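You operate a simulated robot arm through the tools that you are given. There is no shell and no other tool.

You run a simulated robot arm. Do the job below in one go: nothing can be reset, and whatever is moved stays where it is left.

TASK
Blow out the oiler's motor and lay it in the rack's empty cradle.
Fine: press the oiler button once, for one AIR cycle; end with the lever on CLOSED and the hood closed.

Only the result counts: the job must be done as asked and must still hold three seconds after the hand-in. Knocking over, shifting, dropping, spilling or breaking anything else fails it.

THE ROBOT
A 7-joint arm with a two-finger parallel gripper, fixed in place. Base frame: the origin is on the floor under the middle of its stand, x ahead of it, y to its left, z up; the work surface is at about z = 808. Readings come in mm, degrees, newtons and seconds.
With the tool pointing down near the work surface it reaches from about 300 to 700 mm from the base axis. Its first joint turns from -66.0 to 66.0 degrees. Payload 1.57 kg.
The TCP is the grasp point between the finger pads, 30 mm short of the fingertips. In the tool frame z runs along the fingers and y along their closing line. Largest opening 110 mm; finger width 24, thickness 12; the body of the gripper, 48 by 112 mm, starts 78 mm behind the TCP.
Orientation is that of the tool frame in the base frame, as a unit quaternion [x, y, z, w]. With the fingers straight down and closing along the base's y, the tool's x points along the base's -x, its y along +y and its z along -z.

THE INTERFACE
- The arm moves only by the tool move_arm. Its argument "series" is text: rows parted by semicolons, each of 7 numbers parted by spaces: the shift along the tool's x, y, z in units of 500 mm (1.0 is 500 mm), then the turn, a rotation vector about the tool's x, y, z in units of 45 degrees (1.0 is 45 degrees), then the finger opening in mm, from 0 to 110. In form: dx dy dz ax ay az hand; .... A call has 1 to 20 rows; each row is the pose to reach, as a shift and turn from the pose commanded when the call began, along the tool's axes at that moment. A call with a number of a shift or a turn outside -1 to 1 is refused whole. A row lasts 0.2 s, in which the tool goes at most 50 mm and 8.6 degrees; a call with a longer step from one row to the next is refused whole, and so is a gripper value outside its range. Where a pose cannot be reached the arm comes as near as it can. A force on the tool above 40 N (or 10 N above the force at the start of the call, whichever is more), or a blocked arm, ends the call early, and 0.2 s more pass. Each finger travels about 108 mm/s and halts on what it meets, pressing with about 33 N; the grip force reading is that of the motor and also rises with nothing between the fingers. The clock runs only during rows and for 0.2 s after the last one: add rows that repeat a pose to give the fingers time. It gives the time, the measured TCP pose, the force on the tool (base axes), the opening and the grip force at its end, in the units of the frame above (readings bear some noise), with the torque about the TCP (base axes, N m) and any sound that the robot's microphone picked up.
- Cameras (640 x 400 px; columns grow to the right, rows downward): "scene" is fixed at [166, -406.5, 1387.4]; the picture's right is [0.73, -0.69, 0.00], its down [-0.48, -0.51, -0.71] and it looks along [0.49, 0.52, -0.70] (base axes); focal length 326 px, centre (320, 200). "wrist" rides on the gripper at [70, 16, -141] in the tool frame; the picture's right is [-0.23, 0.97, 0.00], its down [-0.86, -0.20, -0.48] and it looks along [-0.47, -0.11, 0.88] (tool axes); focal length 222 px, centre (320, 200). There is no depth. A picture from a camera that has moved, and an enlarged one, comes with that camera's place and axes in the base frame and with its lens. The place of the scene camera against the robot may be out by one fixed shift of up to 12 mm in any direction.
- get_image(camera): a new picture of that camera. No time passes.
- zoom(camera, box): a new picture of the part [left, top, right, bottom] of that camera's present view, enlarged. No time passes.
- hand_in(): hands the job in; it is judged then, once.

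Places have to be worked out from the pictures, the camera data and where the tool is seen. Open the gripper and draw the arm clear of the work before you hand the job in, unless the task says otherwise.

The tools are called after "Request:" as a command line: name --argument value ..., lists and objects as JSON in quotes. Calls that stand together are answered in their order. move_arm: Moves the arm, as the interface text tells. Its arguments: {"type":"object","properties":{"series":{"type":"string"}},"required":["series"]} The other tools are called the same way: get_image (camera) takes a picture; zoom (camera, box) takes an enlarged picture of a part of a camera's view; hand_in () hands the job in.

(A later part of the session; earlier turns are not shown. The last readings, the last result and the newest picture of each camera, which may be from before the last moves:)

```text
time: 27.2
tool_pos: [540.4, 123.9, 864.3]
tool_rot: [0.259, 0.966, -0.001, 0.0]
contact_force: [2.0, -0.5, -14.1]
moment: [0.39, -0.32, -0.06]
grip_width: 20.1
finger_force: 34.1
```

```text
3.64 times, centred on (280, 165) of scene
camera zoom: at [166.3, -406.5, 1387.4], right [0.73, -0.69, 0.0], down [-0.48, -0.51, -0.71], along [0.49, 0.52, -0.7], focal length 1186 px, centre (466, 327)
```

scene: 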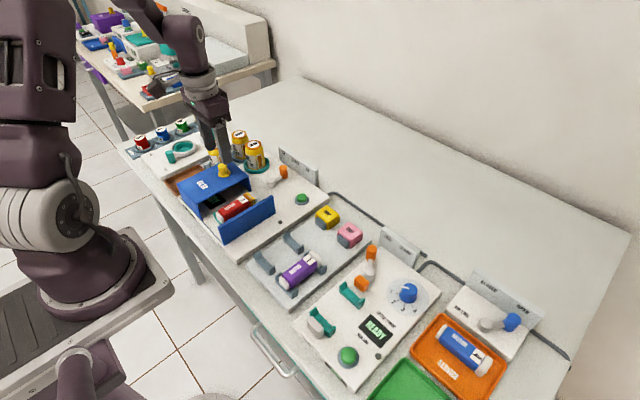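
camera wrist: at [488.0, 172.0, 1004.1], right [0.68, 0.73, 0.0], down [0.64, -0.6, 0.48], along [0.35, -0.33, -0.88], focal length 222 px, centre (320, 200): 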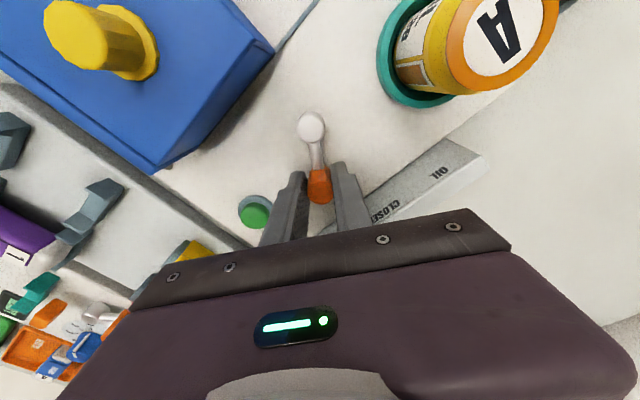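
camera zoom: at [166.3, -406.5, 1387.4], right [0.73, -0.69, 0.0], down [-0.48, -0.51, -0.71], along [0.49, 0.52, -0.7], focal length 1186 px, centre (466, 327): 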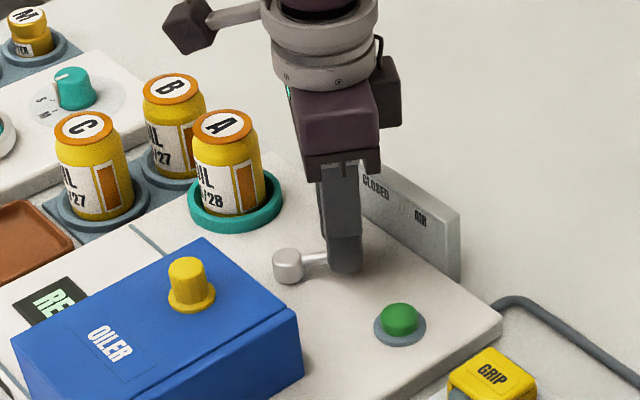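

The lever turned 30° with little force. I feel further for the end stop in 2° steps.

Request:
move_arm --series "0.0001 -0.0029 0 0 0 0.0444 15; 0.0002 -0.0058 0 0 0 0.0889 15; 0.0005 -0.0087 0 0 0 0.1333 15; 0.0008 -0.0116 0 0 0 0.1778 15"

Request:
zoom --camera "scene" --box '[220, 110, 340, 220]'

```text
time: 28.2
tool_pos: [538.2, 118.8, 863.6]
tool_rot: [0.326, 0.945, 0.0, 0.0]
contact_force: [-7.3, 0.6, 6.6]
moment: [-0.32, 0.55, 0.16]
grip_width: 20.3
finger_force: 33.7
```

```text
3.64 times, centred on (280, 165) of scene
camera zoom: at [165.7, -406.5, 1387.4], right [0.73, -0.69, 0.0], down [-0.48, -0.51, -0.71], along [0.49, 0.52, -0.7], focal length 1186 px, centre (466, 327)
```

zoom: 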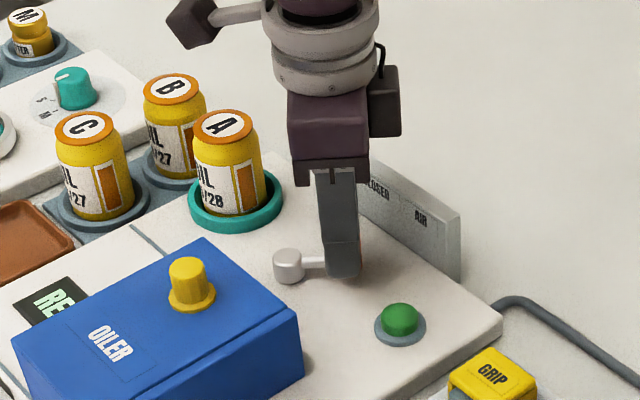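

Other levers on the bench stand at about 40–45° at their labels, so I keep feeling onward for the stop.

Request:
move_arm --series "0.0001 -0.0029 0 0 0 0.0444 15; 0.0002 -0.0058 0 0 0 0.0889 15; 0.0005 -0.0087 0 0 0 0.1333 15; 0.0008 -0.0116 0 0 0 0.1778 15"

Request:
get_image --camera "wrist"

Request:
zoom --camera "scene" --box '[220, 110, 340, 220]'

```text
time: 29.2
tool_pos: [534.5, 114.8, 863.1]
tool_rot: [0.39, 0.921, 0.001, 0.0]
contact_force: [-3.4, 4.8, 3.4]
moment: [-0.06, 0.51, -0.09]
grip_width: 20.3
finger_force: 33.9
```

```text
taken
camera wrist: at [496.1, 176.2, 1004.1], right [0.86, 0.51, 0.0], down [0.45, -0.75, 0.48], along [0.25, -0.41, -0.88], focal length 222 px, centre (320, 200)
```

wrist: 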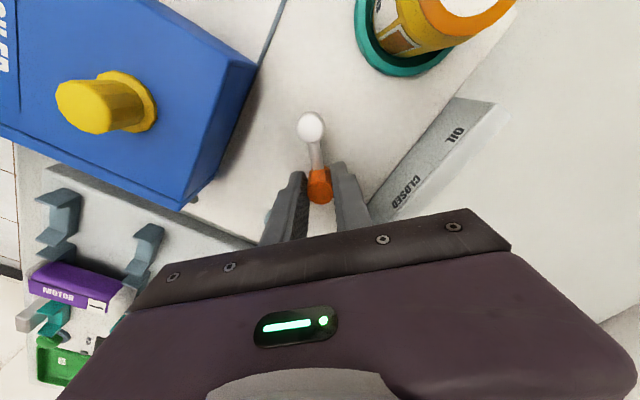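

```text
3.64 times, centred on (280, 165) of scene
camera zoom: at [165.9, -406.4, 1387.4], right [0.73, -0.69, 0.0], down [-0.48, -0.51, -0.71], along [0.49, 0.52, -0.7], focal length 1186 px, centre (466, 327)
```

zoom: 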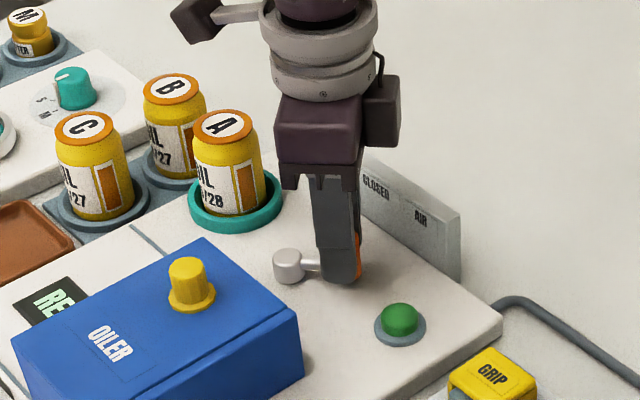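

Still free at ~46°. I probe a few degrees more for a stop.

Request:
move_arm --series "0.0001 -0.0029 0 0 0 0.0444 15; 0.0002 -0.0058 0 0 0 0.0889 15; 0.0005 -0.0087 0 0 0 0.1333 15"

```text
time: 30.0
tool_pos: [532.6, 113.9, 864.3]
tool_rot: [0.437, 0.899, 0.002, 0.002]
contact_force: [7.2, 13.2, -1.1]
moment: [-0.27, 0.09, 0.23]
grip_width: 20.4
finger_force: 33.9
```

It met a stop at about 47° (13–15 N reaction), so AIR is at this end. I ease back a few degrees, release and rise.

Request:
move_arm --series "0.0000 0.0022 0 0 0 -0.0333 15; 0.0001 0.0043 0 0 0 -0.0667 15; 0.0001 0.0058 0 0 0 -0.0889 15; 0.0001 0.0058 0 0 0 -0.0889 24; 0.0001 0.0058 0 0 0 -0.0889 34; 0.0001 0.0058 0 0 0 -0.0889 45; 0.0001 0.0058 -0.08 0 0 -0.0889 45; 0.0001 0.0058 -0.16 0 0 -0.0889 45; 0.0001 0.0058 -0.2 0 0 -0.0889 45"

Request:
get_image --camera "wrist"

Request:
zoom --camera "scene" --box '[220, 110, 340, 220]'

```text
time: 32.0
tool_pos: [533.3, 114.8, 965.8]
tool_rot: [0.406, 0.914, 0.0, 0.0]
contact_force: [0.8, -0.2, -0.2]
moment: [-0.04, 0.0, 0.0]
grip_width: 44.7
finger_force: 0.0
```

```text
taken
camera wrist: at [498.1, 175.8, 1105.5], right [0.88, 0.48, 0.0], down [0.42, -0.77, 0.48], along [0.23, -0.42, -0.88], focal length 222 px, centre (320, 200)
```

wrist: 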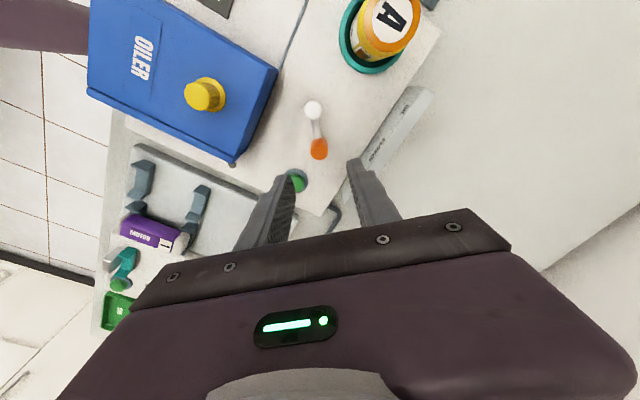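

```text
3.64 times, centred on (280, 165) of scene
camera zoom: at [166.0, -406.5, 1387.4], right [0.73, -0.69, 0.0], down [-0.48, -0.51, -0.71], along [0.49, 0.52, -0.7], focal length 1186 px, centre (466, 327)
```

zoom: 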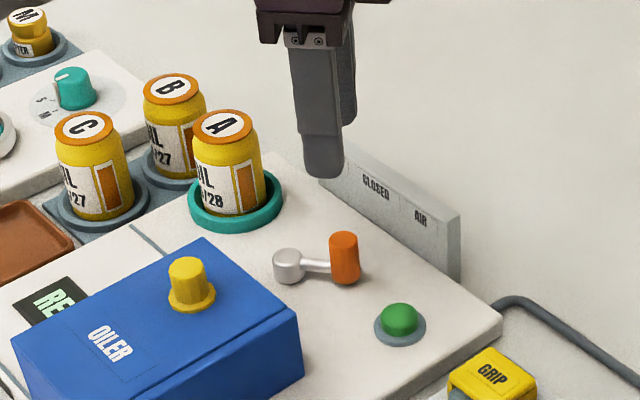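

The lever now rests at the AIR stop and the hood looks closed. I turn the tool back toward yaw 0 while moving above the green button at about (528,52), closing the fingers.

Request:
move_arm --series "-0.0143 -0.0154 0 0 0 -0.18 30; -0.0287 -0.0307 0 0 0 -0.36 20; -0.043 -0.0461 0 0 0 -0.54 10; -0.0573 -0.0615 0 0 0 -0.72 0; -0.0717 -0.0768 0 0 0 -0.9 0; -0.086 -0.0922 0 0 0 -1.0 0; -0.086 -0.0922 0 0 0 -1.0 0"

Request:
move_arm --series "0 0 0 0 0 -0.0667 0; 0 0 0 0 0 -0.0667 0"

Request:
get_image --camera "wrist"

Request:
zoom --camera "wrist" --box '[200, 60, 440, 210]'

Request:
get_image --camera "scene"

```text
time: 33.6
tool_pos: [528.5, 51.1, 966.1]
tool_rot: [0.024, 1.0, 0.0, 0.001]
contact_force: [0.5, 0.4, 0.0]
moment: [0.03, -0.01, -0.02]
grip_width: 0.0
finger_force: 21.3
```

```text
time: 34.2
tool_pos: [528.3, 51.0, 963.8]
tool_rot: [-0.001, 1.0, 0.0, 0.001]
contact_force: [0.4, 0.1, 0.8]
moment: [0.02, -0.03, -0.03]
grip_width: 0.0
finger_force: 20.6
```

```text
taken
camera wrist: at [457.2, 66.7, 1104.8], right [0.23, 0.97, 0.0], down [0.85, -0.2, 0.48], along [0.47, -0.11, -0.88], focal length 222 px, centre (320, 200)
```

wrist: 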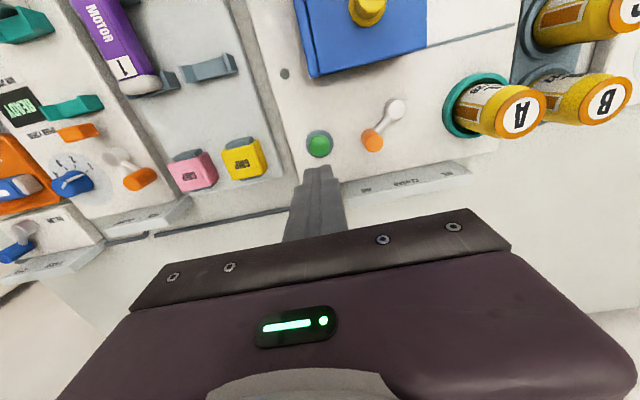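

```text
2.67 times, centred on (320, 135) of wrist
camera zoom: at [457.2, 66.7, 1104.8], right [0.23, 0.97, 0.0], down [0.85, -0.2, 0.48], along [0.47, -0.11, -0.88], focal length 592 px, centre (320, 373)
```

zoom: 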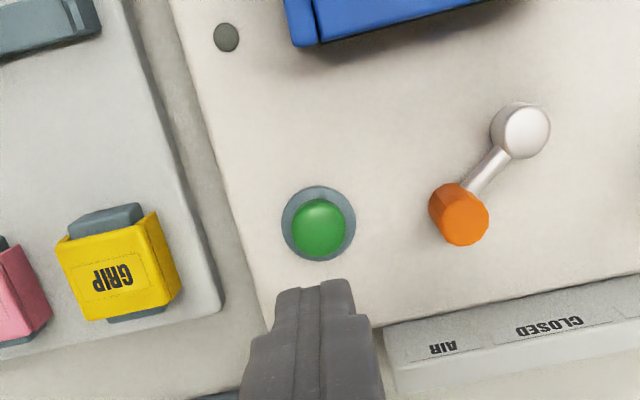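

```text
taken
```

scene: 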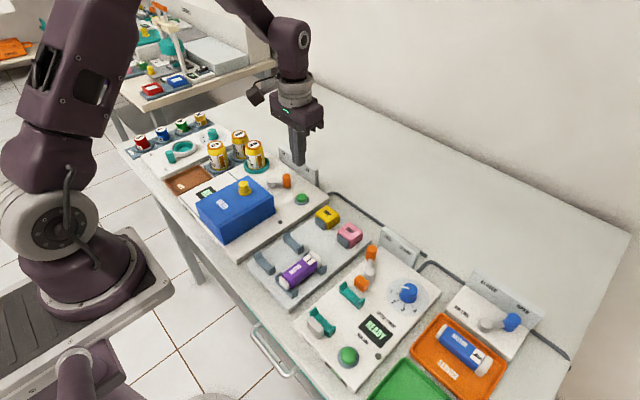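

The button is right ahead of the fingertips in view, at about (527,51). Before pressing, I check the hood seam and the display once more.

Request:
zoom --camera "scene" --box '[170, 160, 330, 260]'

Request:
zoom --camera "wrist" --box '[260, 0, 460, 120]'

```text
4.00 times, centred on (250, 210) of scene
camera zoom: at [166.0, -406.5, 1387.4], right [0.73, -0.69, 0.0], down [-0.48, -0.51, -0.71], along [0.49, 0.52, -0.7], focal length 1305 px, centre (600, 160)
```

zoom: 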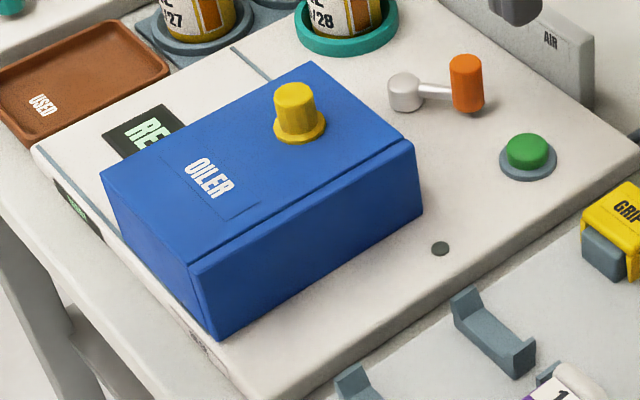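

```text
3.20 times, centred on (360, 60) of wrist
camera zoom: at [457.2, 66.7, 1104.8], right [0.23, 0.97, 0.0], down [0.85, -0.2, 0.48], along [0.47, -0.11, -0.88], focal length 711 px, centre (192, 648)
```

zoom: 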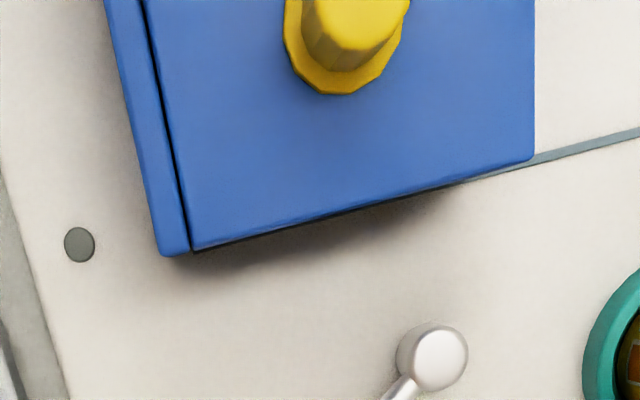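

Hood is shut and the lever at AIR. I descend to just above the button.

Request:
move_arm --series "0.002 0 0.05 0 0 0 0; 0.002 0 0.1 0 0 0 0; 0.002 0 0.15 0 0 0 0; 0.002 0 0.185 0 0 0 0; 0.002 0 0.185 0 0 0 0"

Request:
zoom --camera "wrist" --box '[220, 100, 420, 240]'

Request:
zoom --camera "scene" --box '[250, 150, 340, 220]'

```text
time: 35.4
tool_pos: [525.8, 51.9, 872.8]
tool_rot: [-0.001, 1.0, 0.0, 0.0]
contact_force: [0.2, -0.6, -0.8]
moment: [0.01, 0.02, -0.01]
grip_width: 0.0
finger_force: 21.3
```

```text
2.86 times, centred on (320, 170) of wrist
camera zoom: at [455.8, 67.6, 1012.0], right [0.23, 0.97, 0.0], down [0.85, -0.2, 0.48], along [0.47, -0.11, -0.88], focal length 635 px, centre (320, 286)
```

zoom: 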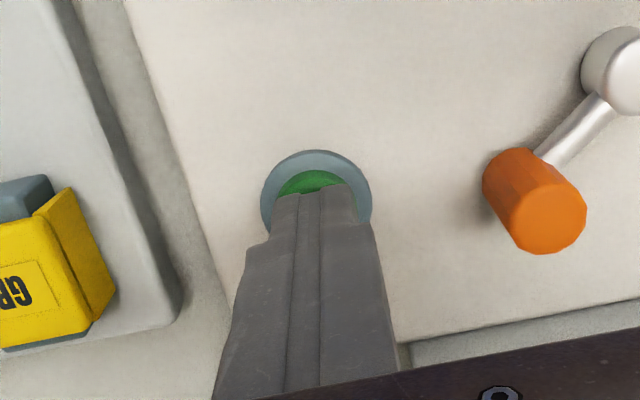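

```text
5.71 times, centred on (295, 185) of scene
camera zoom: at [166.0, -406.5, 1387.4], right [0.73, -0.69, 0.0], down [-0.48, -0.51, -0.71], along [0.49, 0.52, -0.7], focal length 1864 px, centre (463, 286)
```

zoom: 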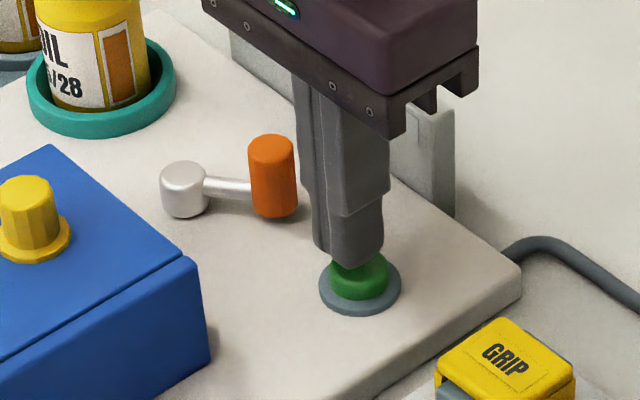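

The fingertips are right over the button. I press in 1 mm steps, letting the force limit stop me.

Request:
move_arm --series "0 0 0.002 0 0 0 0; 0 0 0.004 0 0 0 0; 0 0 0.006 0 0 0 0; 0 0 0.008 0 0 0 0; 0 0 0.01 0 0 0 0; 0 0 0.012 0 0 0 0; 0 0 0.014 0 0 0 0; 0 0 0.016 0 0 0 0; 0 0 0.018 0 0 0 0; 0 0 0.02 0 0 0 0"

Request:
zoom --camera "scene" --box '[170, 150, 330, 260]'

```text
time: 37.6
tool_pos: [526.7, 52.4, 861.1]
tool_rot: [-0.001, 1.0, 0.0, 0.001]
contact_force: [0.5, 0.2, 1.1]
moment: [0.01, -0.02, 0.01]
grip_width: 0.0
finger_force: 21.3
```

```text
3.64 times, centred on (250, 205) of scene
camera zoom: at [166.0, -406.5, 1387.4], right [0.73, -0.69, 0.0], down [-0.48, -0.51, -0.71], along [0.49, 0.52, -0.7], focal length 1186 px, centre (574, 182)
```

zoom: 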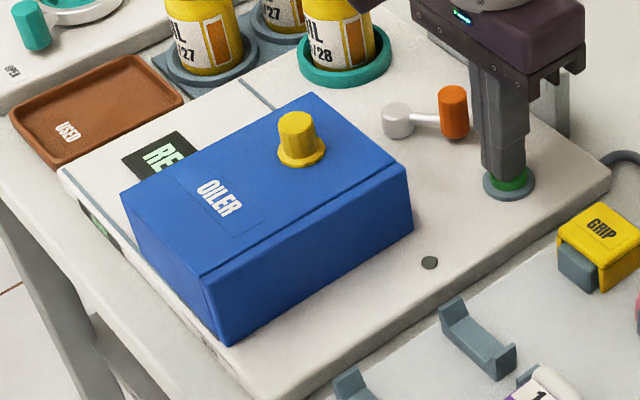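

Tip is at ≈ z 832 with no clear contact yet. I continue down in 1 mm steps.

Request:
move_arm --series "0 0 0.002 0 0 0 0; 0 0 0.004 0 0 0 0; 0 0 0.006 0 0 0 0; 0 0 0.008 0 0 0 0"

Request:
zoom --camera "scene" --box '[170, 150, 330, 260]'

```text
time: 38.6
tool_pos: [527.3, 50.9, 857.7]
tool_rot: [-0.001, 1.0, -0.001, 0.001]
contact_force: [0.9, -1.8, 4.8]
moment: [-0.05, -0.01, 0.0]
grip_width: 0.3
finger_force: 20.8
heard: click
```

```text
3.64 times, centred on (250, 205) of scene
camera zoom: at [165.9, -406.6, 1387.4], right [0.73, -0.69, 0.0], down [-0.48, -0.51, -0.71], along [0.49, 0.52, -0.7], focal length 1186 px, centre (574, 182)
```

zoom: 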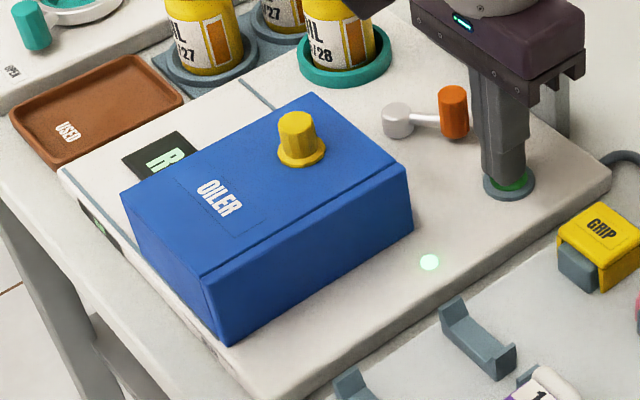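

Click heard, the lamp is lit and the display reads "R…" (RUN). I raise off the button and wait while looking at the display.

Request:
move_arm --series "0 0 -0.02 0 0 0 0; 0 0 -0.08 0 0 0 0; 0 0 -0.16 0 0 0 0; 0 0 -0.22 0 0 0 0; 0 0 -0.22 0 0 0 0; 0 0 -0.22 0 0 0 0; 0 0 -0.22 0 0 0 0; 0 0 -0.22 0 0 0 0"

Request:
zoom --camera "scene" --box '[170, 150, 330, 260]'

Request:
get_image --camera "wrist"

```text
time: 40.4
tool_pos: [525.1, 51.9, 967.4]
tool_rot: [-0.001, 1.0, 0.0, 0.001]
contact_force: [-0.3, -0.1, 0.8]
moment: [-0.03, 0.02, 0.0]
grip_width: 0.0
finger_force: 21.4
```

```text
3.64 times, centred on (250, 205) of scene
camera zoom: at [166.0, -406.5, 1387.4], right [0.73, -0.69, 0.0], down [-0.48, -0.51, -0.71], along [0.49, 0.52, -0.7], focal length 1186 px, centre (574, 182)
```

zoom: 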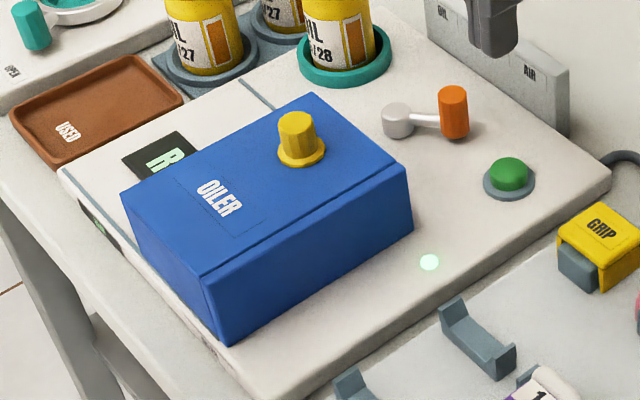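

```text
taken
camera wrist: at [454.3, 67.2, 1107.7], right [0.23, 0.97, 0.0], down [0.85, -0.2, 0.48], along [0.47, -0.11, -0.88], focal length 222 px, centre (320, 200)
```

wrist: 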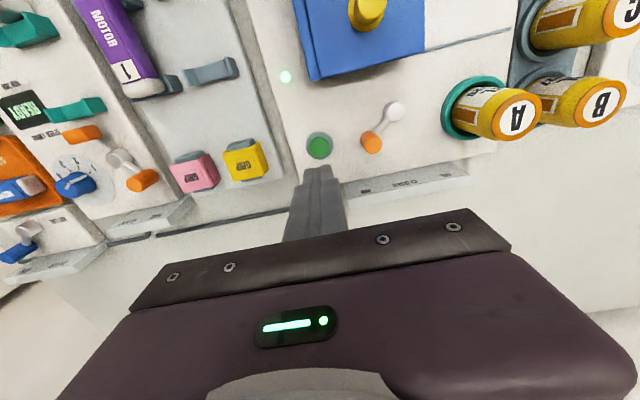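

The lamp is still lit (cycle running). I wait in place for 4 s.

Request:
move_arm --series "0 0 0 0 0 0 0; 0 0 0 0 0 0 0; 0 0 0 0 0 0 0; 0 0 0 0 0 0 0; 0 0 0 0 0 0 0; 0 0 0 0 0 0 0; 0 0 0 0 0 0 0; 0 0 0 0 0 0 0; 0 0 0 0 0 0 0; 0 0 0 0 0 0 0; 0 0 0 0 0 0 0; 0 0 0 0 0 0 0; 0 0 0 0 0 0 0; 0 0 0 0 0 0 0; 0 0 0 0 0 0 0; 0 0 0 0 0 0 0; 0 0 0 0 0 0 0; 0 0 0 0 0 0 0; 0 0 0 0 0 0 0; 0 0 0 0 0 0 0"

Request:
zoom --camera "scene" --box '[170, 150, 330, 260]'

```text
time: 44.6
tool_pos: [525.5, 51.9, 967.2]
tool_rot: [0.0, 1.0, 0.0, 0.001]
contact_force: [-0.1, 0.1, 0.5]
moment: [0.0, 0.02, 0.03]
grip_width: 0.0
finger_force: 21.6
```

```text
3.64 times, centred on (250, 205) of scene
camera zoom: at [166.0, -406.5, 1387.4], right [0.73, -0.69, 0.0], down [-0.48, -0.51, -0.71], along [0.49, 0.52, -0.7], focal length 1186 px, centre (574, 182)
```

zoom: 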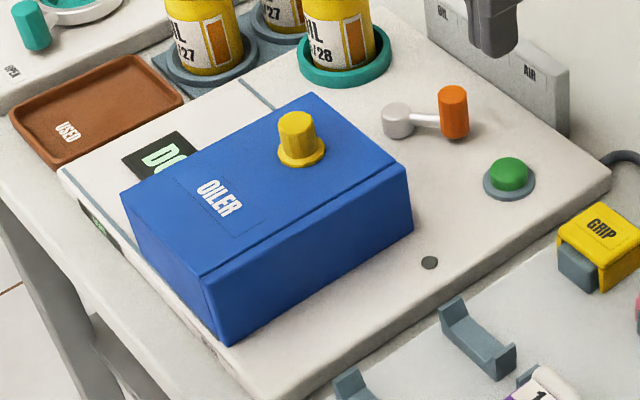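

Display shows "DO…" (DONE) and the lamp is off. Now I return over the lever post with the tool yawed 45° to grip it and swing it back to CLOSED.

Request:
move_arm --series "-0.0027 0.0208 0 0 0 0.17 10; -0.0053 0.0415 0 0 0 0.34 20; -0.008 0.0623 0 0 0 0.51 30; -0.0107 0.0831 0 0 0 0.68 40; -0.0133 0.1038 0 0 0 0.85 45; -0.016 0.1246 0 0 0 1.0 45; -0.016 0.1246 0 0 0 1.0 45"

Request:
get_image --camera "wrist"

Request:
zoom --camera "wrist" --box '[240, 80, 400, 200]'

```text
time: 46.2
tool_pos: [534.7, 113.9, 967.6]
tool_rot: [0.382, 0.924, 0.0, 0.0]
contact_force: [-0.4, -0.4, 0.1]
moment: [0.0, -0.02, 0.01]
grip_width: 45.1
finger_force: 0.1
```

```text
taken
camera wrist: at [495.5, 173.6, 1107.5], right [0.85, 0.53, 0.0], down [0.46, -0.75, 0.48], along [0.25, -0.41, -0.88], focal length 222 px, centre (320, 200)
```

wrist: 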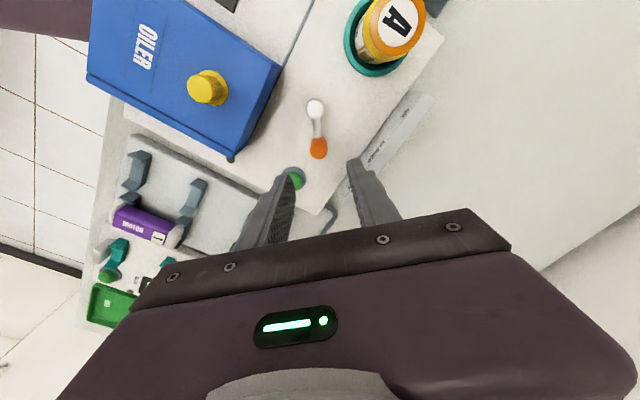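

```text
3.33 times, centred on (320, 140) of wrist
camera zoom: at [495.5, 173.6, 1107.5], right [0.85, 0.53, 0.0], down [0.46, -0.75, 0.48], along [0.25, -0.41, -0.88], focal length 740 px, centre (320, 400)
```

zoom: 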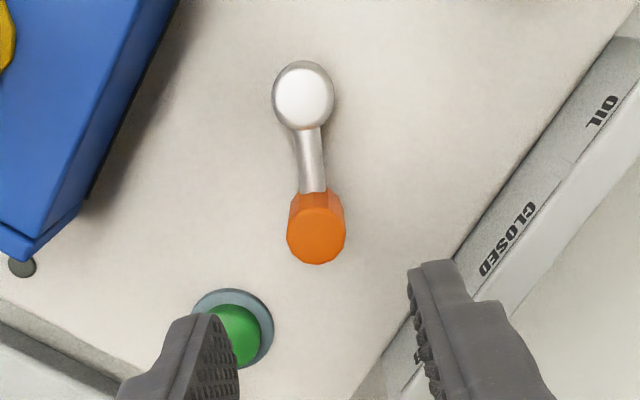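

The view matches the earlier grip geometry within ~1.5 mm. I descend and grip the post.

Request:
move_arm --series "0.002 -0.002 0.05 0 0 0 45; 0.002 -0.002 0.1 0 0 0 45; 0.002 -0.002 0.15 0 0 0 45; 0.002 -0.002 0.19 0 0 0 45; 0.002 -0.002 0.207 0 0 0 45; 0.002 -0.002 0.207 0 0 0 45; 0.002 -0.002 0.207 0 0 0 30; 0.002 -0.002 0.207 0 0 0 15; 0.002 -0.002 0.207 0 0 0 15"

Request:
get_image --camera "wrist"

```text
time: 48.2
tool_pos: [532.3, 112.0, 864.8]
tool_rot: [0.382, 0.924, 0.0, 0.0]
contact_force: [2.0, -1.6, -4.8]
moment: [-0.39, 0.26, -0.06]
grip_width: 20.1
finger_force: 33.7
```

```text
taken
camera wrist: at [494.5, 173.3, 1003.7], right [0.85, 0.53, 0.0], down [0.46, -0.75, 0.48], along [0.25, -0.41, -0.88], focal length 222 px, centre (320, 200)
```

wrist: 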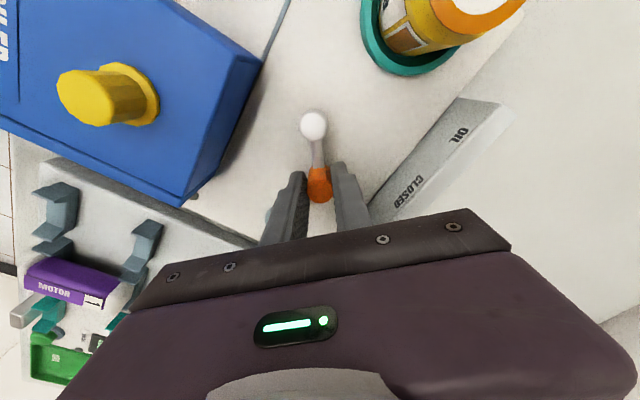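

Post gripped at about 49° of lever angle. I swing it back along the arc to CLOSED, i.e. post at (547.2,144).

Request:
move_arm --series "-0.0003 0.0071 0 0 0 -0.1 15; 0.0001 0.0143 0 0 0 -0.2 15; 0.0011 0.0214 0 0 0 -0.3 15; 0.0027 0.0284 0 0 0 -0.4 15; 0.0049 0.0352 0 0 0 -0.5 15; 0.0076 0.0418 0 0 0 -0.6 15; 0.011 0.0481 0 0 0 -0.7 15; 0.0148 0.0541 0 0 0 -0.8 15; 0.0192 0.0598 0 0 0 -0.9 15; 0.024 0.065 0 0 0 -1.0 15; 0.024 0.065 0 0 0 -1.0 15"

Request:
get_image --camera "wrist"

Request:
zoom --camera "scene" --box '[220, 110, 340, 220]'

```text
time: 50.6
tool_pos: [549.7, 145.2, 863.8]
tool_rot: [-0.001, 1.0, 0.001, 0.0]
contact_force: [12.3, 2.9, -28.0]
moment: [-0.43, -0.24, -0.03]
grip_width: 20.6
finger_force: 34.1
```

```text
taken
camera wrist: at [477.6, 160.9, 1004.5], right [0.22, 0.97, 0.0], down [0.86, -0.2, 0.48], along [0.47, -0.11, -0.88], focal length 222 px, centre (320, 200)
```

wrist: 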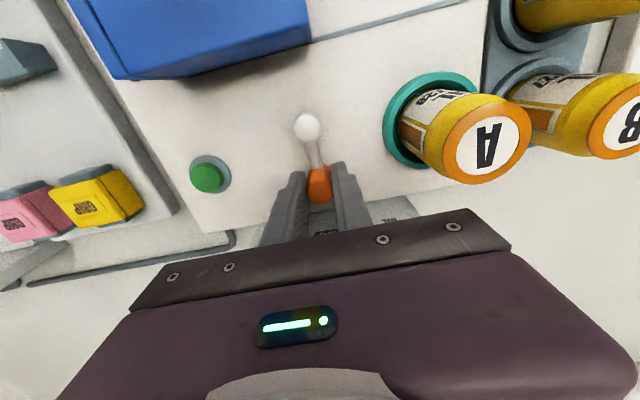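

```text
3.64 times, centred on (280, 165) of scene
camera zoom: at [166.7, -406.3, 1387.4], right [0.73, -0.69, 0.0], down [-0.48, -0.51, -0.71], along [0.49, 0.52, -0.7], focal length 1186 px, centre (466, 327)
```

zoom: 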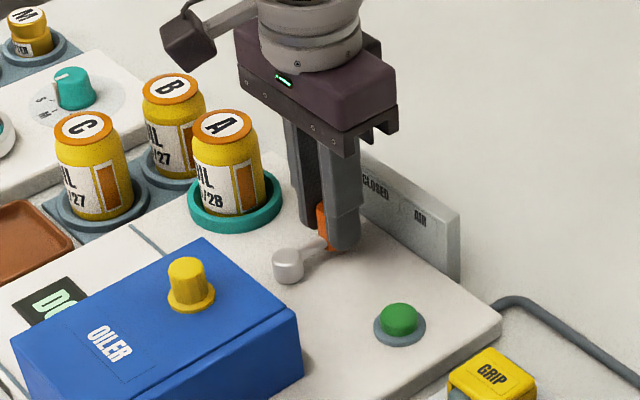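

Lever is back in line with CLOSED, about 2° past the original. I correct y by -1.2 mm, relax the z load, release and rise.

Request:
move_arm --series "0 -0.0012 0.001 0 0 0 15; 0 -0.0024 0.001 0 0 0 15; 0 -0.0024 0.001 0 0 0 15; 0 -0.0024 0.001 0 0 0 24; 0 -0.0024 0.001 0 0 0 34; 0 -0.0024 0.001 0 0 0 45; 0 -0.0024 -0.08 0 0 0 45; 0 -0.0024 -0.16 0 0 0 45; 0 -0.0024 -0.2 0 0 0 45"

Request:
zoom --camera "wrist" --box '[240, 80, 400, 200]'

Request:
zoom --camera "scene" --box '[220, 110, 340, 220]'

```text
time: 52.6
tool_pos: [548.1, 143.4, 964.5]
tool_rot: [0.0, 1.0, 0.0, 0.0]
contact_force: [-0.3, -0.3, 0.0]
moment: [0.0, 0.0, -0.02]
grip_width: 44.7
finger_force: 0.0
```

```text
3.33 times, centred on (320, 140) of wrist
camera zoom: at [476.4, 159.0, 1105.3], right [0.23, 0.97, 0.0], down [0.86, -0.2, 0.48], along [0.47, -0.11, -0.88], focal length 740 px, centre (320, 400)
```

zoom: 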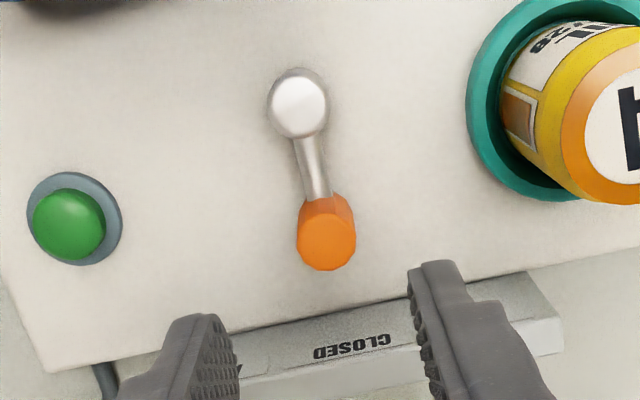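

```text
3.64 times, centred on (280, 165) of scene
camera zoom: at [166.0, -406.5, 1387.4], right [0.73, -0.69, 0.0], down [-0.48, -0.51, -0.71], along [0.49, 0.52, -0.7], focal length 1186 px, centre (466, 327)
```

zoom: 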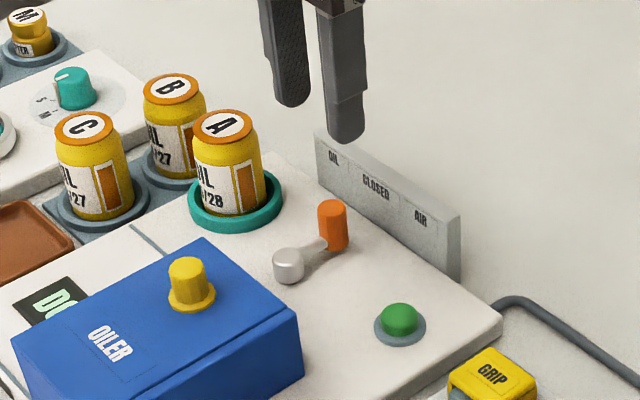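

The lever is back exactly as in its original CLOSED view. Now I go to the -y side of the hood knob with closed fingers, to push the hood open toward +y.

Request:
move_arm --series "0.0663 -0.0288 0 0 0 0 20; 0.1325 -0.0575 0 0 0 0 0; 0.1988 -0.0863 0 0 0 0 0; 0.265 -0.116 0 0 0 0 0; 0.265 -0.116 0 0 0 0 0"

Request:
get_image --camera "wrist"

Request:
zoom --camera "scene" --box '[160, 110, 310, 260]'

```text
time: 53.8
tool_pos: [414.6, 85.0, 963.0]
tool_rot: [-0.001, 1.0, 0.001, 0.001]
contact_force: [0.2, 0.6, -0.3]
moment: [-0.01, 0.01, 0.0]
grip_width: 0.0
finger_force: 20.8
```

```text
taken
camera wrist: at [343.0, 99.7, 1102.8], right [0.23, 0.97, 0.0], down [0.85, -0.2, 0.48], along [0.47, -0.11, -0.88], focal length 222 px, centre (320, 200)
```

wrist: 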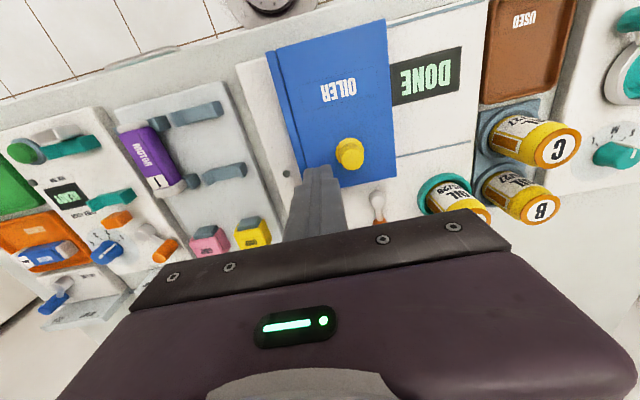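

```text
2.67 times, centred on (235, 185) of scene
camera zoom: at [166.0, -406.5, 1387.4], right [0.73, -0.69, 0.0], down [-0.48, -0.51, -0.71], along [0.49, 0.52, -0.7], focal length 870 px, centre (547, 240)
```

zoom: 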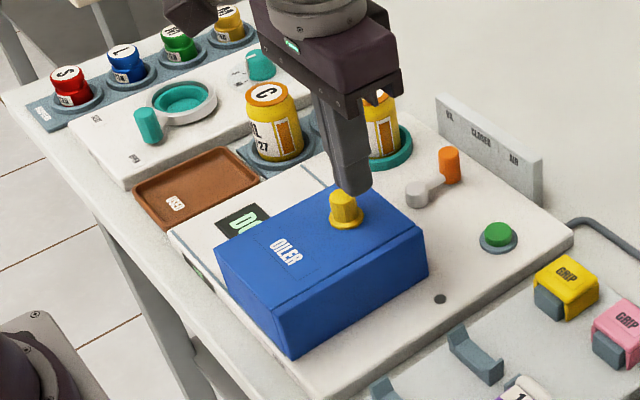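

Display reads DONE. I descend beside the knob to tip height ≈ 878.

Request:
move_arm --series "0 0 0.04 0 0 0 0; 0 0 0.08 0 0 0 0; 0 0 0.109 0 0 0 0; 0 0 0.109 0 0 0 0"

Request:
zoom --camera "wrist" --box '[220, 60, 420, 240]'

```text
time: 54.8
tool_pos: [414.2, 84.7, 910.3]
tool_rot: [-0.001, 1.0, 0.0, 0.001]
contact_force: [-0.6, -0.3, 0.2]
moment: [-0.03, 0.01, 0.0]
grip_width: 0.0
finger_force: 20.9
```

```text
2.22 times, centred on (320, 150) of wrist
camera zoom: at [343.6, 99.4, 1049.9], right [0.23, 0.97, 0.0], down [0.85, -0.2, 0.48], along [0.47, -0.11, -0.88], focal length 494 px, centre (320, 311)
```

zoom: 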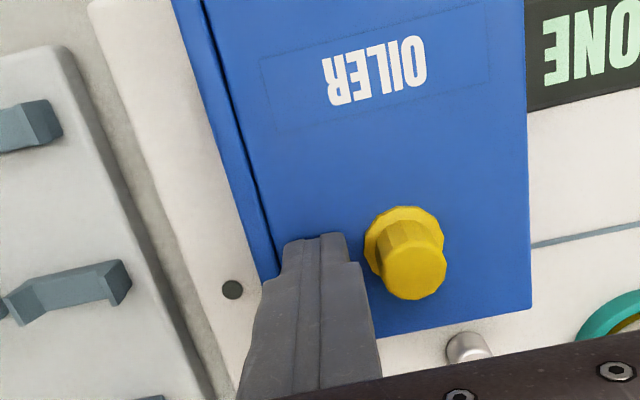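

I push the knob toward +y at about 20 mm/s.

Request:
move_arm --series "0 0.008 0 0 0 0 0; 0 0.016 0 0 0 0 0; 0 0.024 0 0 0 0 0; 0 0.032 0 0 0 0 0; 0 0.04 0 0 0 0 0; 0 0.048 0 0 0 0 0; 0 0.056 0 0 0 0 0; 0 0.064 0 0 0 0 0; 0 0.072 0 0 0 0 0; 0 0.08 0 0 0 0 0; 0 0.088 0 0 0 0 0; 0 0.096 0 0 0 0 0; 0 0.104 0 0 0 0 0; 0 0.112 0 0 0 0 0; 0 0.12 0 0 0 0 0; 0 0.128 0 0 0 0 0; 0 0.136 0 0 0 0 0; 0 0.144 0 0 0 0 0; 0 0.152 0 0 0 0 0; 0 0.16 0 0 0 0 0"

Request:
get_image --camera "wrist"

Request:
zoom --camera "scene" --box '[160, 110, 310, 260]'

```text
time: 59.0
tool_pos: [415.7, 165.7, 910.1]
tool_rot: [-0.001, 1.0, 0.0, 0.0]
contact_force: [-0.3, 0.4, -0.1]
moment: [0.02, 0.01, 0.01]
grip_width: 0.0
finger_force: 21.3
```

```text
taken
camera wrist: at [344.5, 181.4, 1049.5], right [0.23, 0.97, 0.0], down [0.86, -0.2, 0.48], along [0.47, -0.11, -0.88], focal length 222 px, centre (320, 200)
```

wrist: 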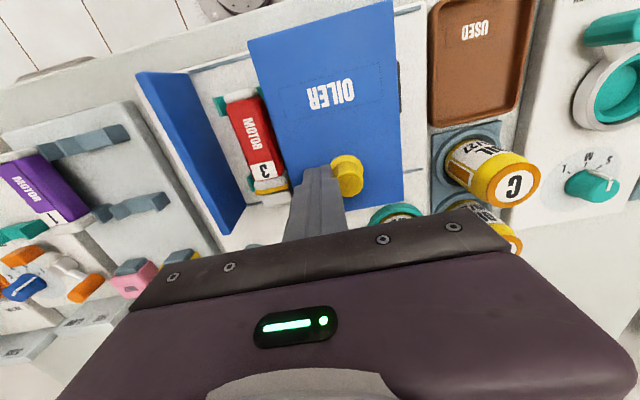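

```text
2.67 times, centred on (235, 185) of scene
camera zoom: at [166.0, -406.5, 1387.4], right [0.73, -0.69, 0.0], down [-0.48, -0.51, -0.71], along [0.49, 0.52, -0.7], focal length 870 px, centre (547, 240)
```

zoom: 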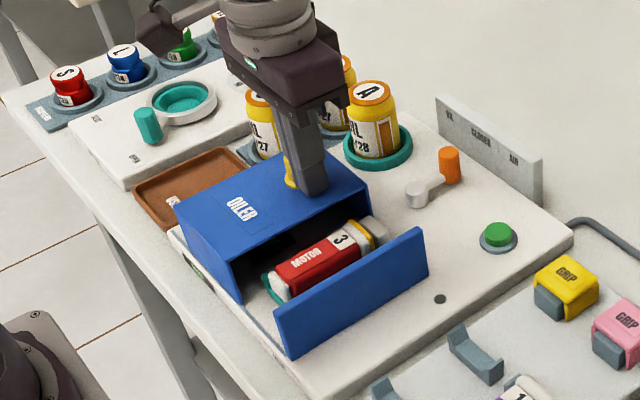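

The hood opens smoothly. I push the remaining ~16 mm to its original open place.

Request:
move_arm --series "0 0.008 0 0 0 0 0; 0 0.016 0 0 0 0 0; 0 0.024 0 0 0 0 0; 0 0.03 0 0 0 0 0; 0 0.033 0 0 0 0 0; 0 0.033 0 0 0 0 0"

Request:
get_image --camera "wrist"

Request:
zoom --camera "scene" --box '[160, 110, 310, 260]'

```text
time: 60.4
tool_pos: [415.4, 181.8, 909.8]
tool_rot: [0.0, 1.0, -0.001, -0.001]
contact_force: [-0.1, 0.4, -0.4]
moment: [0.0, 0.02, -0.01]
grip_width: 0.0
finger_force: 21.5
```

```text
taken
camera wrist: at [344.3, 197.8, 1049.5], right [0.23, 0.97, 0.0], down [0.85, -0.2, 0.48], along [0.47, -0.11, -0.88], focal length 222 px, centre (320, 200)
```

wrist: 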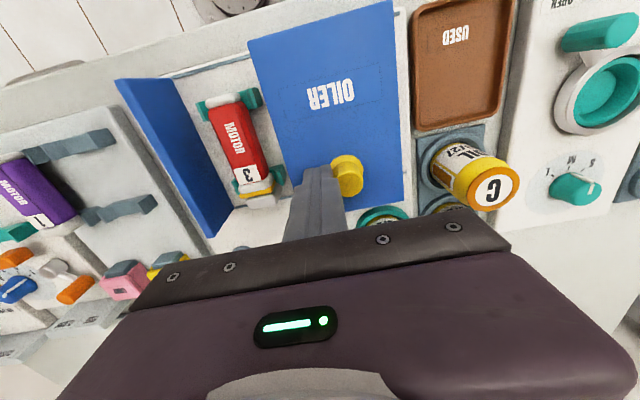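

```text
2.67 times, centred on (235, 185) of scene
camera zoom: at [166.0, -406.5, 1387.4], right [0.73, -0.69, 0.0], down [-0.48, -0.51, -0.71], along [0.49, 0.52, -0.7], focal length 870 px, centre (547, 240)
```

zoom: 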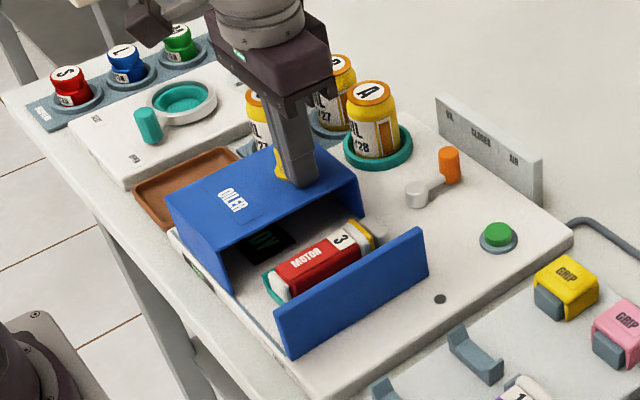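

The hood is fully open again and the motor uncovered. I back off, rise and move above the motor with the fingers open to look at it.

Request:
move_arm --series "0 -0.01 0 0 0 0 0; 0 -0.01 -0.06 0 0 0 0; 0 -0.01 -0.14 0 0 0 10; 0.01 -0.06 -0.16 0 0 0 30; 0.02 -0.12 -0.16 0 0 0 45; 0.03 -0.136 -0.16 0 0 0 50; 0.03 -0.136 -0.16 0 0 0 50"

Request:
get_image --camera "wrist"

Request:
zoom --camera "wrist" --box '[220, 60, 420, 220]'

Request:
zoom --camera "wrist" --box '[60, 60, 260, 220]'

```text
time: 62.0
tool_pos: [400.0, 114.7, 989.1]
tool_rot: [-0.001, 1.0, -0.001, 0.001]
contact_force: [-0.1, -0.6, -0.1]
moment: [0.01, -0.03, -0.02]
grip_width: 50.1
finger_force: 0.1
```

```text
taken
camera wrist: at [329.0, 129.9, 1129.1], right [0.23, 0.97, 0.0], down [0.85, -0.2, 0.48], along [0.47, -0.11, -0.88], focal length 222 px, centre (320, 200)
```

wrist: 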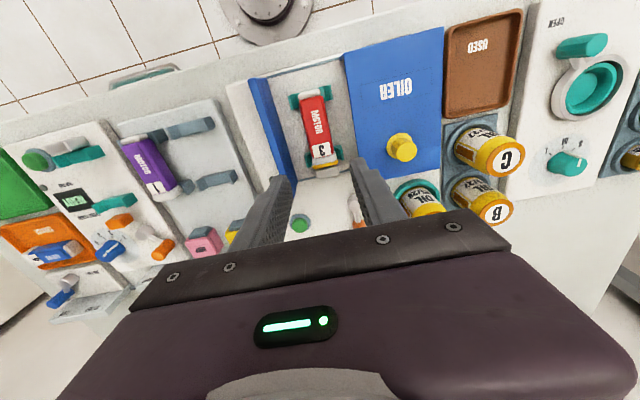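

```text
2.50 times, centred on (320, 140) of wrist
camera zoom: at [329.0, 129.9, 1129.1], right [0.23, 0.97, 0.0], down [0.85, -0.2, 0.48], along [0.47, -0.11, -0.88], focal length 555 px, centre (320, 350)
```

zoom: 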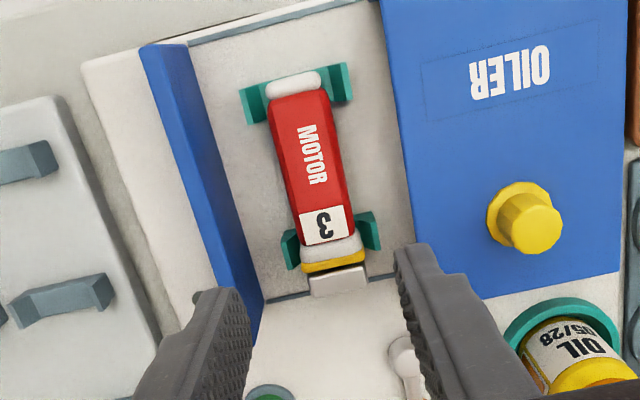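

```text
2.50 times, centred on (160, 140) of wrist
camera zoom: at [329.0, 129.9, 1129.1], right [0.23, 0.97, 0.0], down [0.85, -0.2, 0.48], along [0.47, -0.11, -0.88], focal length 555 px, centre (720, 350)
```

zoom: 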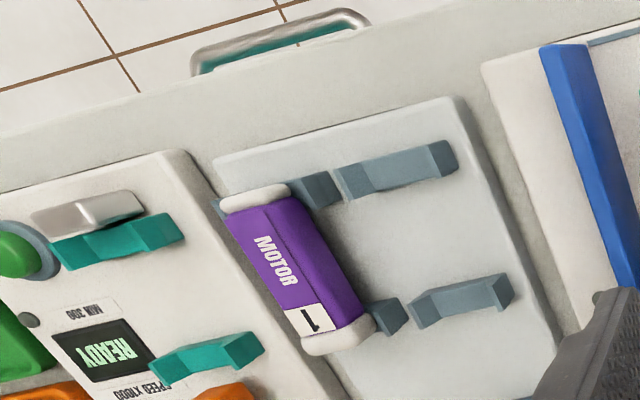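

The orange grime ring is gone: motor is blown out. Motor axis is at y≈114.5, top z≈856, clear middle at x≈382. I move over it and descend, opening 44 mm, to tip height ≈ 840 first.

Request:
move_arm --series "0.018 0 0.03 0 0 0 46; 0.036 0 0.06 0 0 0 44; 0.036 0 0.12 0 0 0 44; 0.036 0 0.18 0 0 0 44; 0.036 0 0.22 0 0 0 44; 0.036 0 0.236 0 0 0 44; 0.036 0 0.236 0 0 0 44"

Request:
get_image --camera "wrist"

Request:
zoom --camera "scene" --box '[160, 110, 310, 260]'

```text
time: 63.6
tool_pos: [381.6, 113.5, 872.3]
tool_rot: [0.0, 1.0, 0.0, 0.0]
contact_force: [-0.2, 0.3, 0.0]
moment: [-0.01, -0.01, -0.01]
grip_width: 43.8
finger_force: 0.1
```

```text
taken
camera wrist: at [310.8, 128.8, 1011.9], right [0.23, 0.97, 0.0], down [0.85, -0.2, 0.48], along [0.47, -0.11, -0.88], focal length 222 px, centre (320, 200)
```

wrist: 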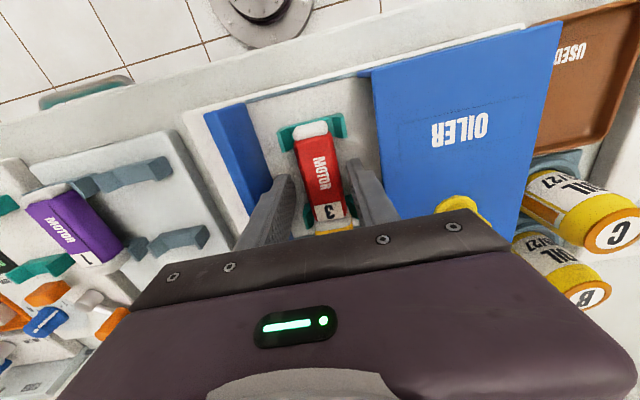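

```text
2.67 times, centred on (235, 185) of scene
camera zoom: at [166.0, -406.5, 1387.4], right [0.73, -0.69, 0.0], down [-0.48, -0.51, -0.71], along [0.49, 0.52, -0.7], focal length 870 px, centre (547, 240)
```

zoom: 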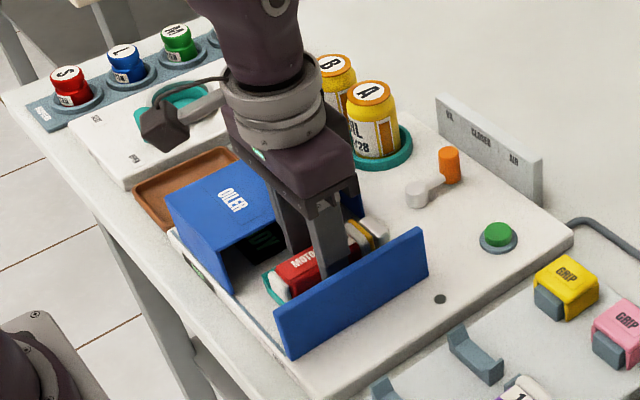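

The motor lies centred between the fingers. I go down the last 12 mm and close gently.

Request:
move_arm --series "0 0.001 0.012 0 0 0 44; 0 0.001 0.023 0 0 0 44; 0 0.001 0.023 0 0 0 40; 0 0.001 0.023 0 0 0 36; 0 0.001 0.023 0 0 0 32; 0 0.001 0.023 0 0 0 28; 0 0.001 0.023 0 0 0 22; 0 0.001 0.023 0 0 0 18; 0 0.001 0.023 0 0 0 18"

Request:
get_image --camera "wrist"

Request:
zoom --camera "scene" --box '[160, 110, 310, 260]'

```text
time: 65.6
tool_pos: [382.3, 113.8, 859.3]
tool_rot: [-0.002, 1.0, 0.0, 0.0]
contact_force: [0.1, -0.7, -0.1]
moment: [-0.01, 0.0, -0.01]
grip_width: 29.1
finger_force: 32.8
```

```text
taken
camera wrist: at [311.8, 129.8, 1000.3], right [0.23, 0.97, 0.0], down [0.85, -0.2, 0.48], along [0.47, -0.11, -0.88], focal length 222 px, centre (320, 200)
```

wrist: 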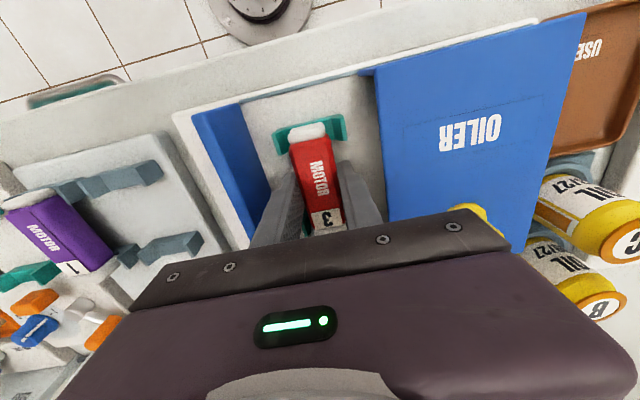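

```text
2.67 times, centred on (235, 185) of scene
camera zoom: at [166.0, -406.5, 1387.4], right [0.73, -0.69, 0.0], down [-0.48, -0.51, -0.71], along [0.49, 0.52, -0.7], focal length 870 px, centre (547, 240)
```

zoom: 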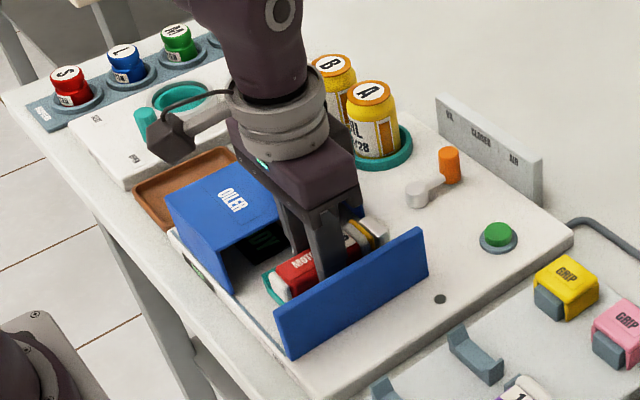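

Motor gripped at 29.1 mm. I lift it straight up about 100 mm.

Request:
move_arm --series "0 0 -0.01 0 0 0 18; 0 0 -0.03 0 0 0 18; 0 0 -0.06 0 0 0 18; 0 0 -0.1 0 0 0 18; 0 0 -0.15 0 0 0 18; 0 0 -0.2 0 0 0 18; 0 0 -0.2 0 0 0 18"

Request:
get_image --camera "wrist"

Request:
zoom --camera "scene" --box '[160, 110, 340, 310]'

```text
time: 67.2
tool_pos: [380.9, 113.9, 958.9]
tool_rot: [-0.001, 1.0, 0.0, 0.0]
contact_force: [-0.1, 1.5, 0.5]
moment: [-0.01, -0.01, 0.01]
grip_width: 18.1
finger_force: 0.1
```

```text
taken
camera wrist: at [310.8, 129.7, 1099.6], right [0.23, 0.97, 0.0], down [0.85, -0.2, 0.48], along [0.47, -0.11, -0.88], focal length 222 px, centre (320, 200)
```

wrist: 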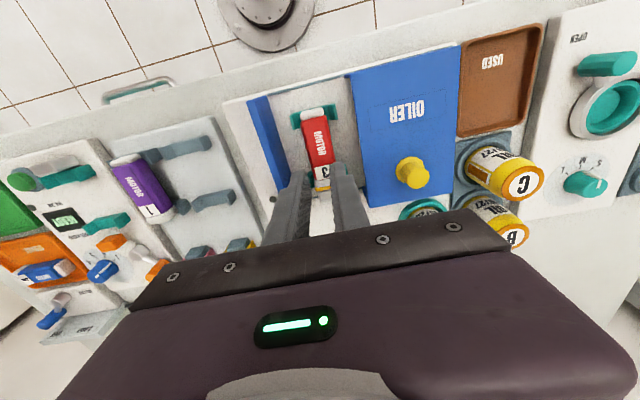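

```text
2.00 times, centred on (250, 210) of scene
camera zoom: at [166.0, -406.5, 1387.4], right [0.73, -0.69, 0.0], down [-0.48, -0.51, -0.71], along [0.49, 0.52, -0.7], focal length 652 px, centre (460, 180)
```

zoom: 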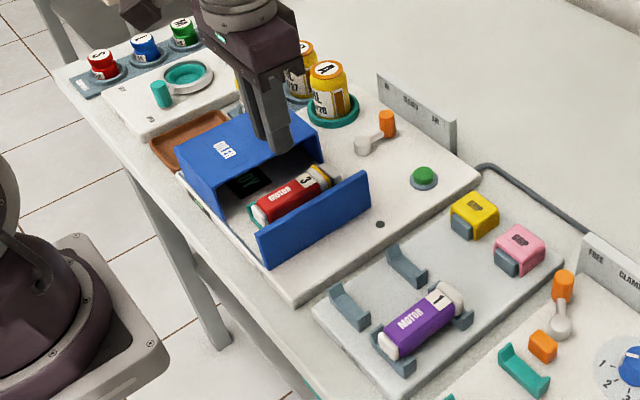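

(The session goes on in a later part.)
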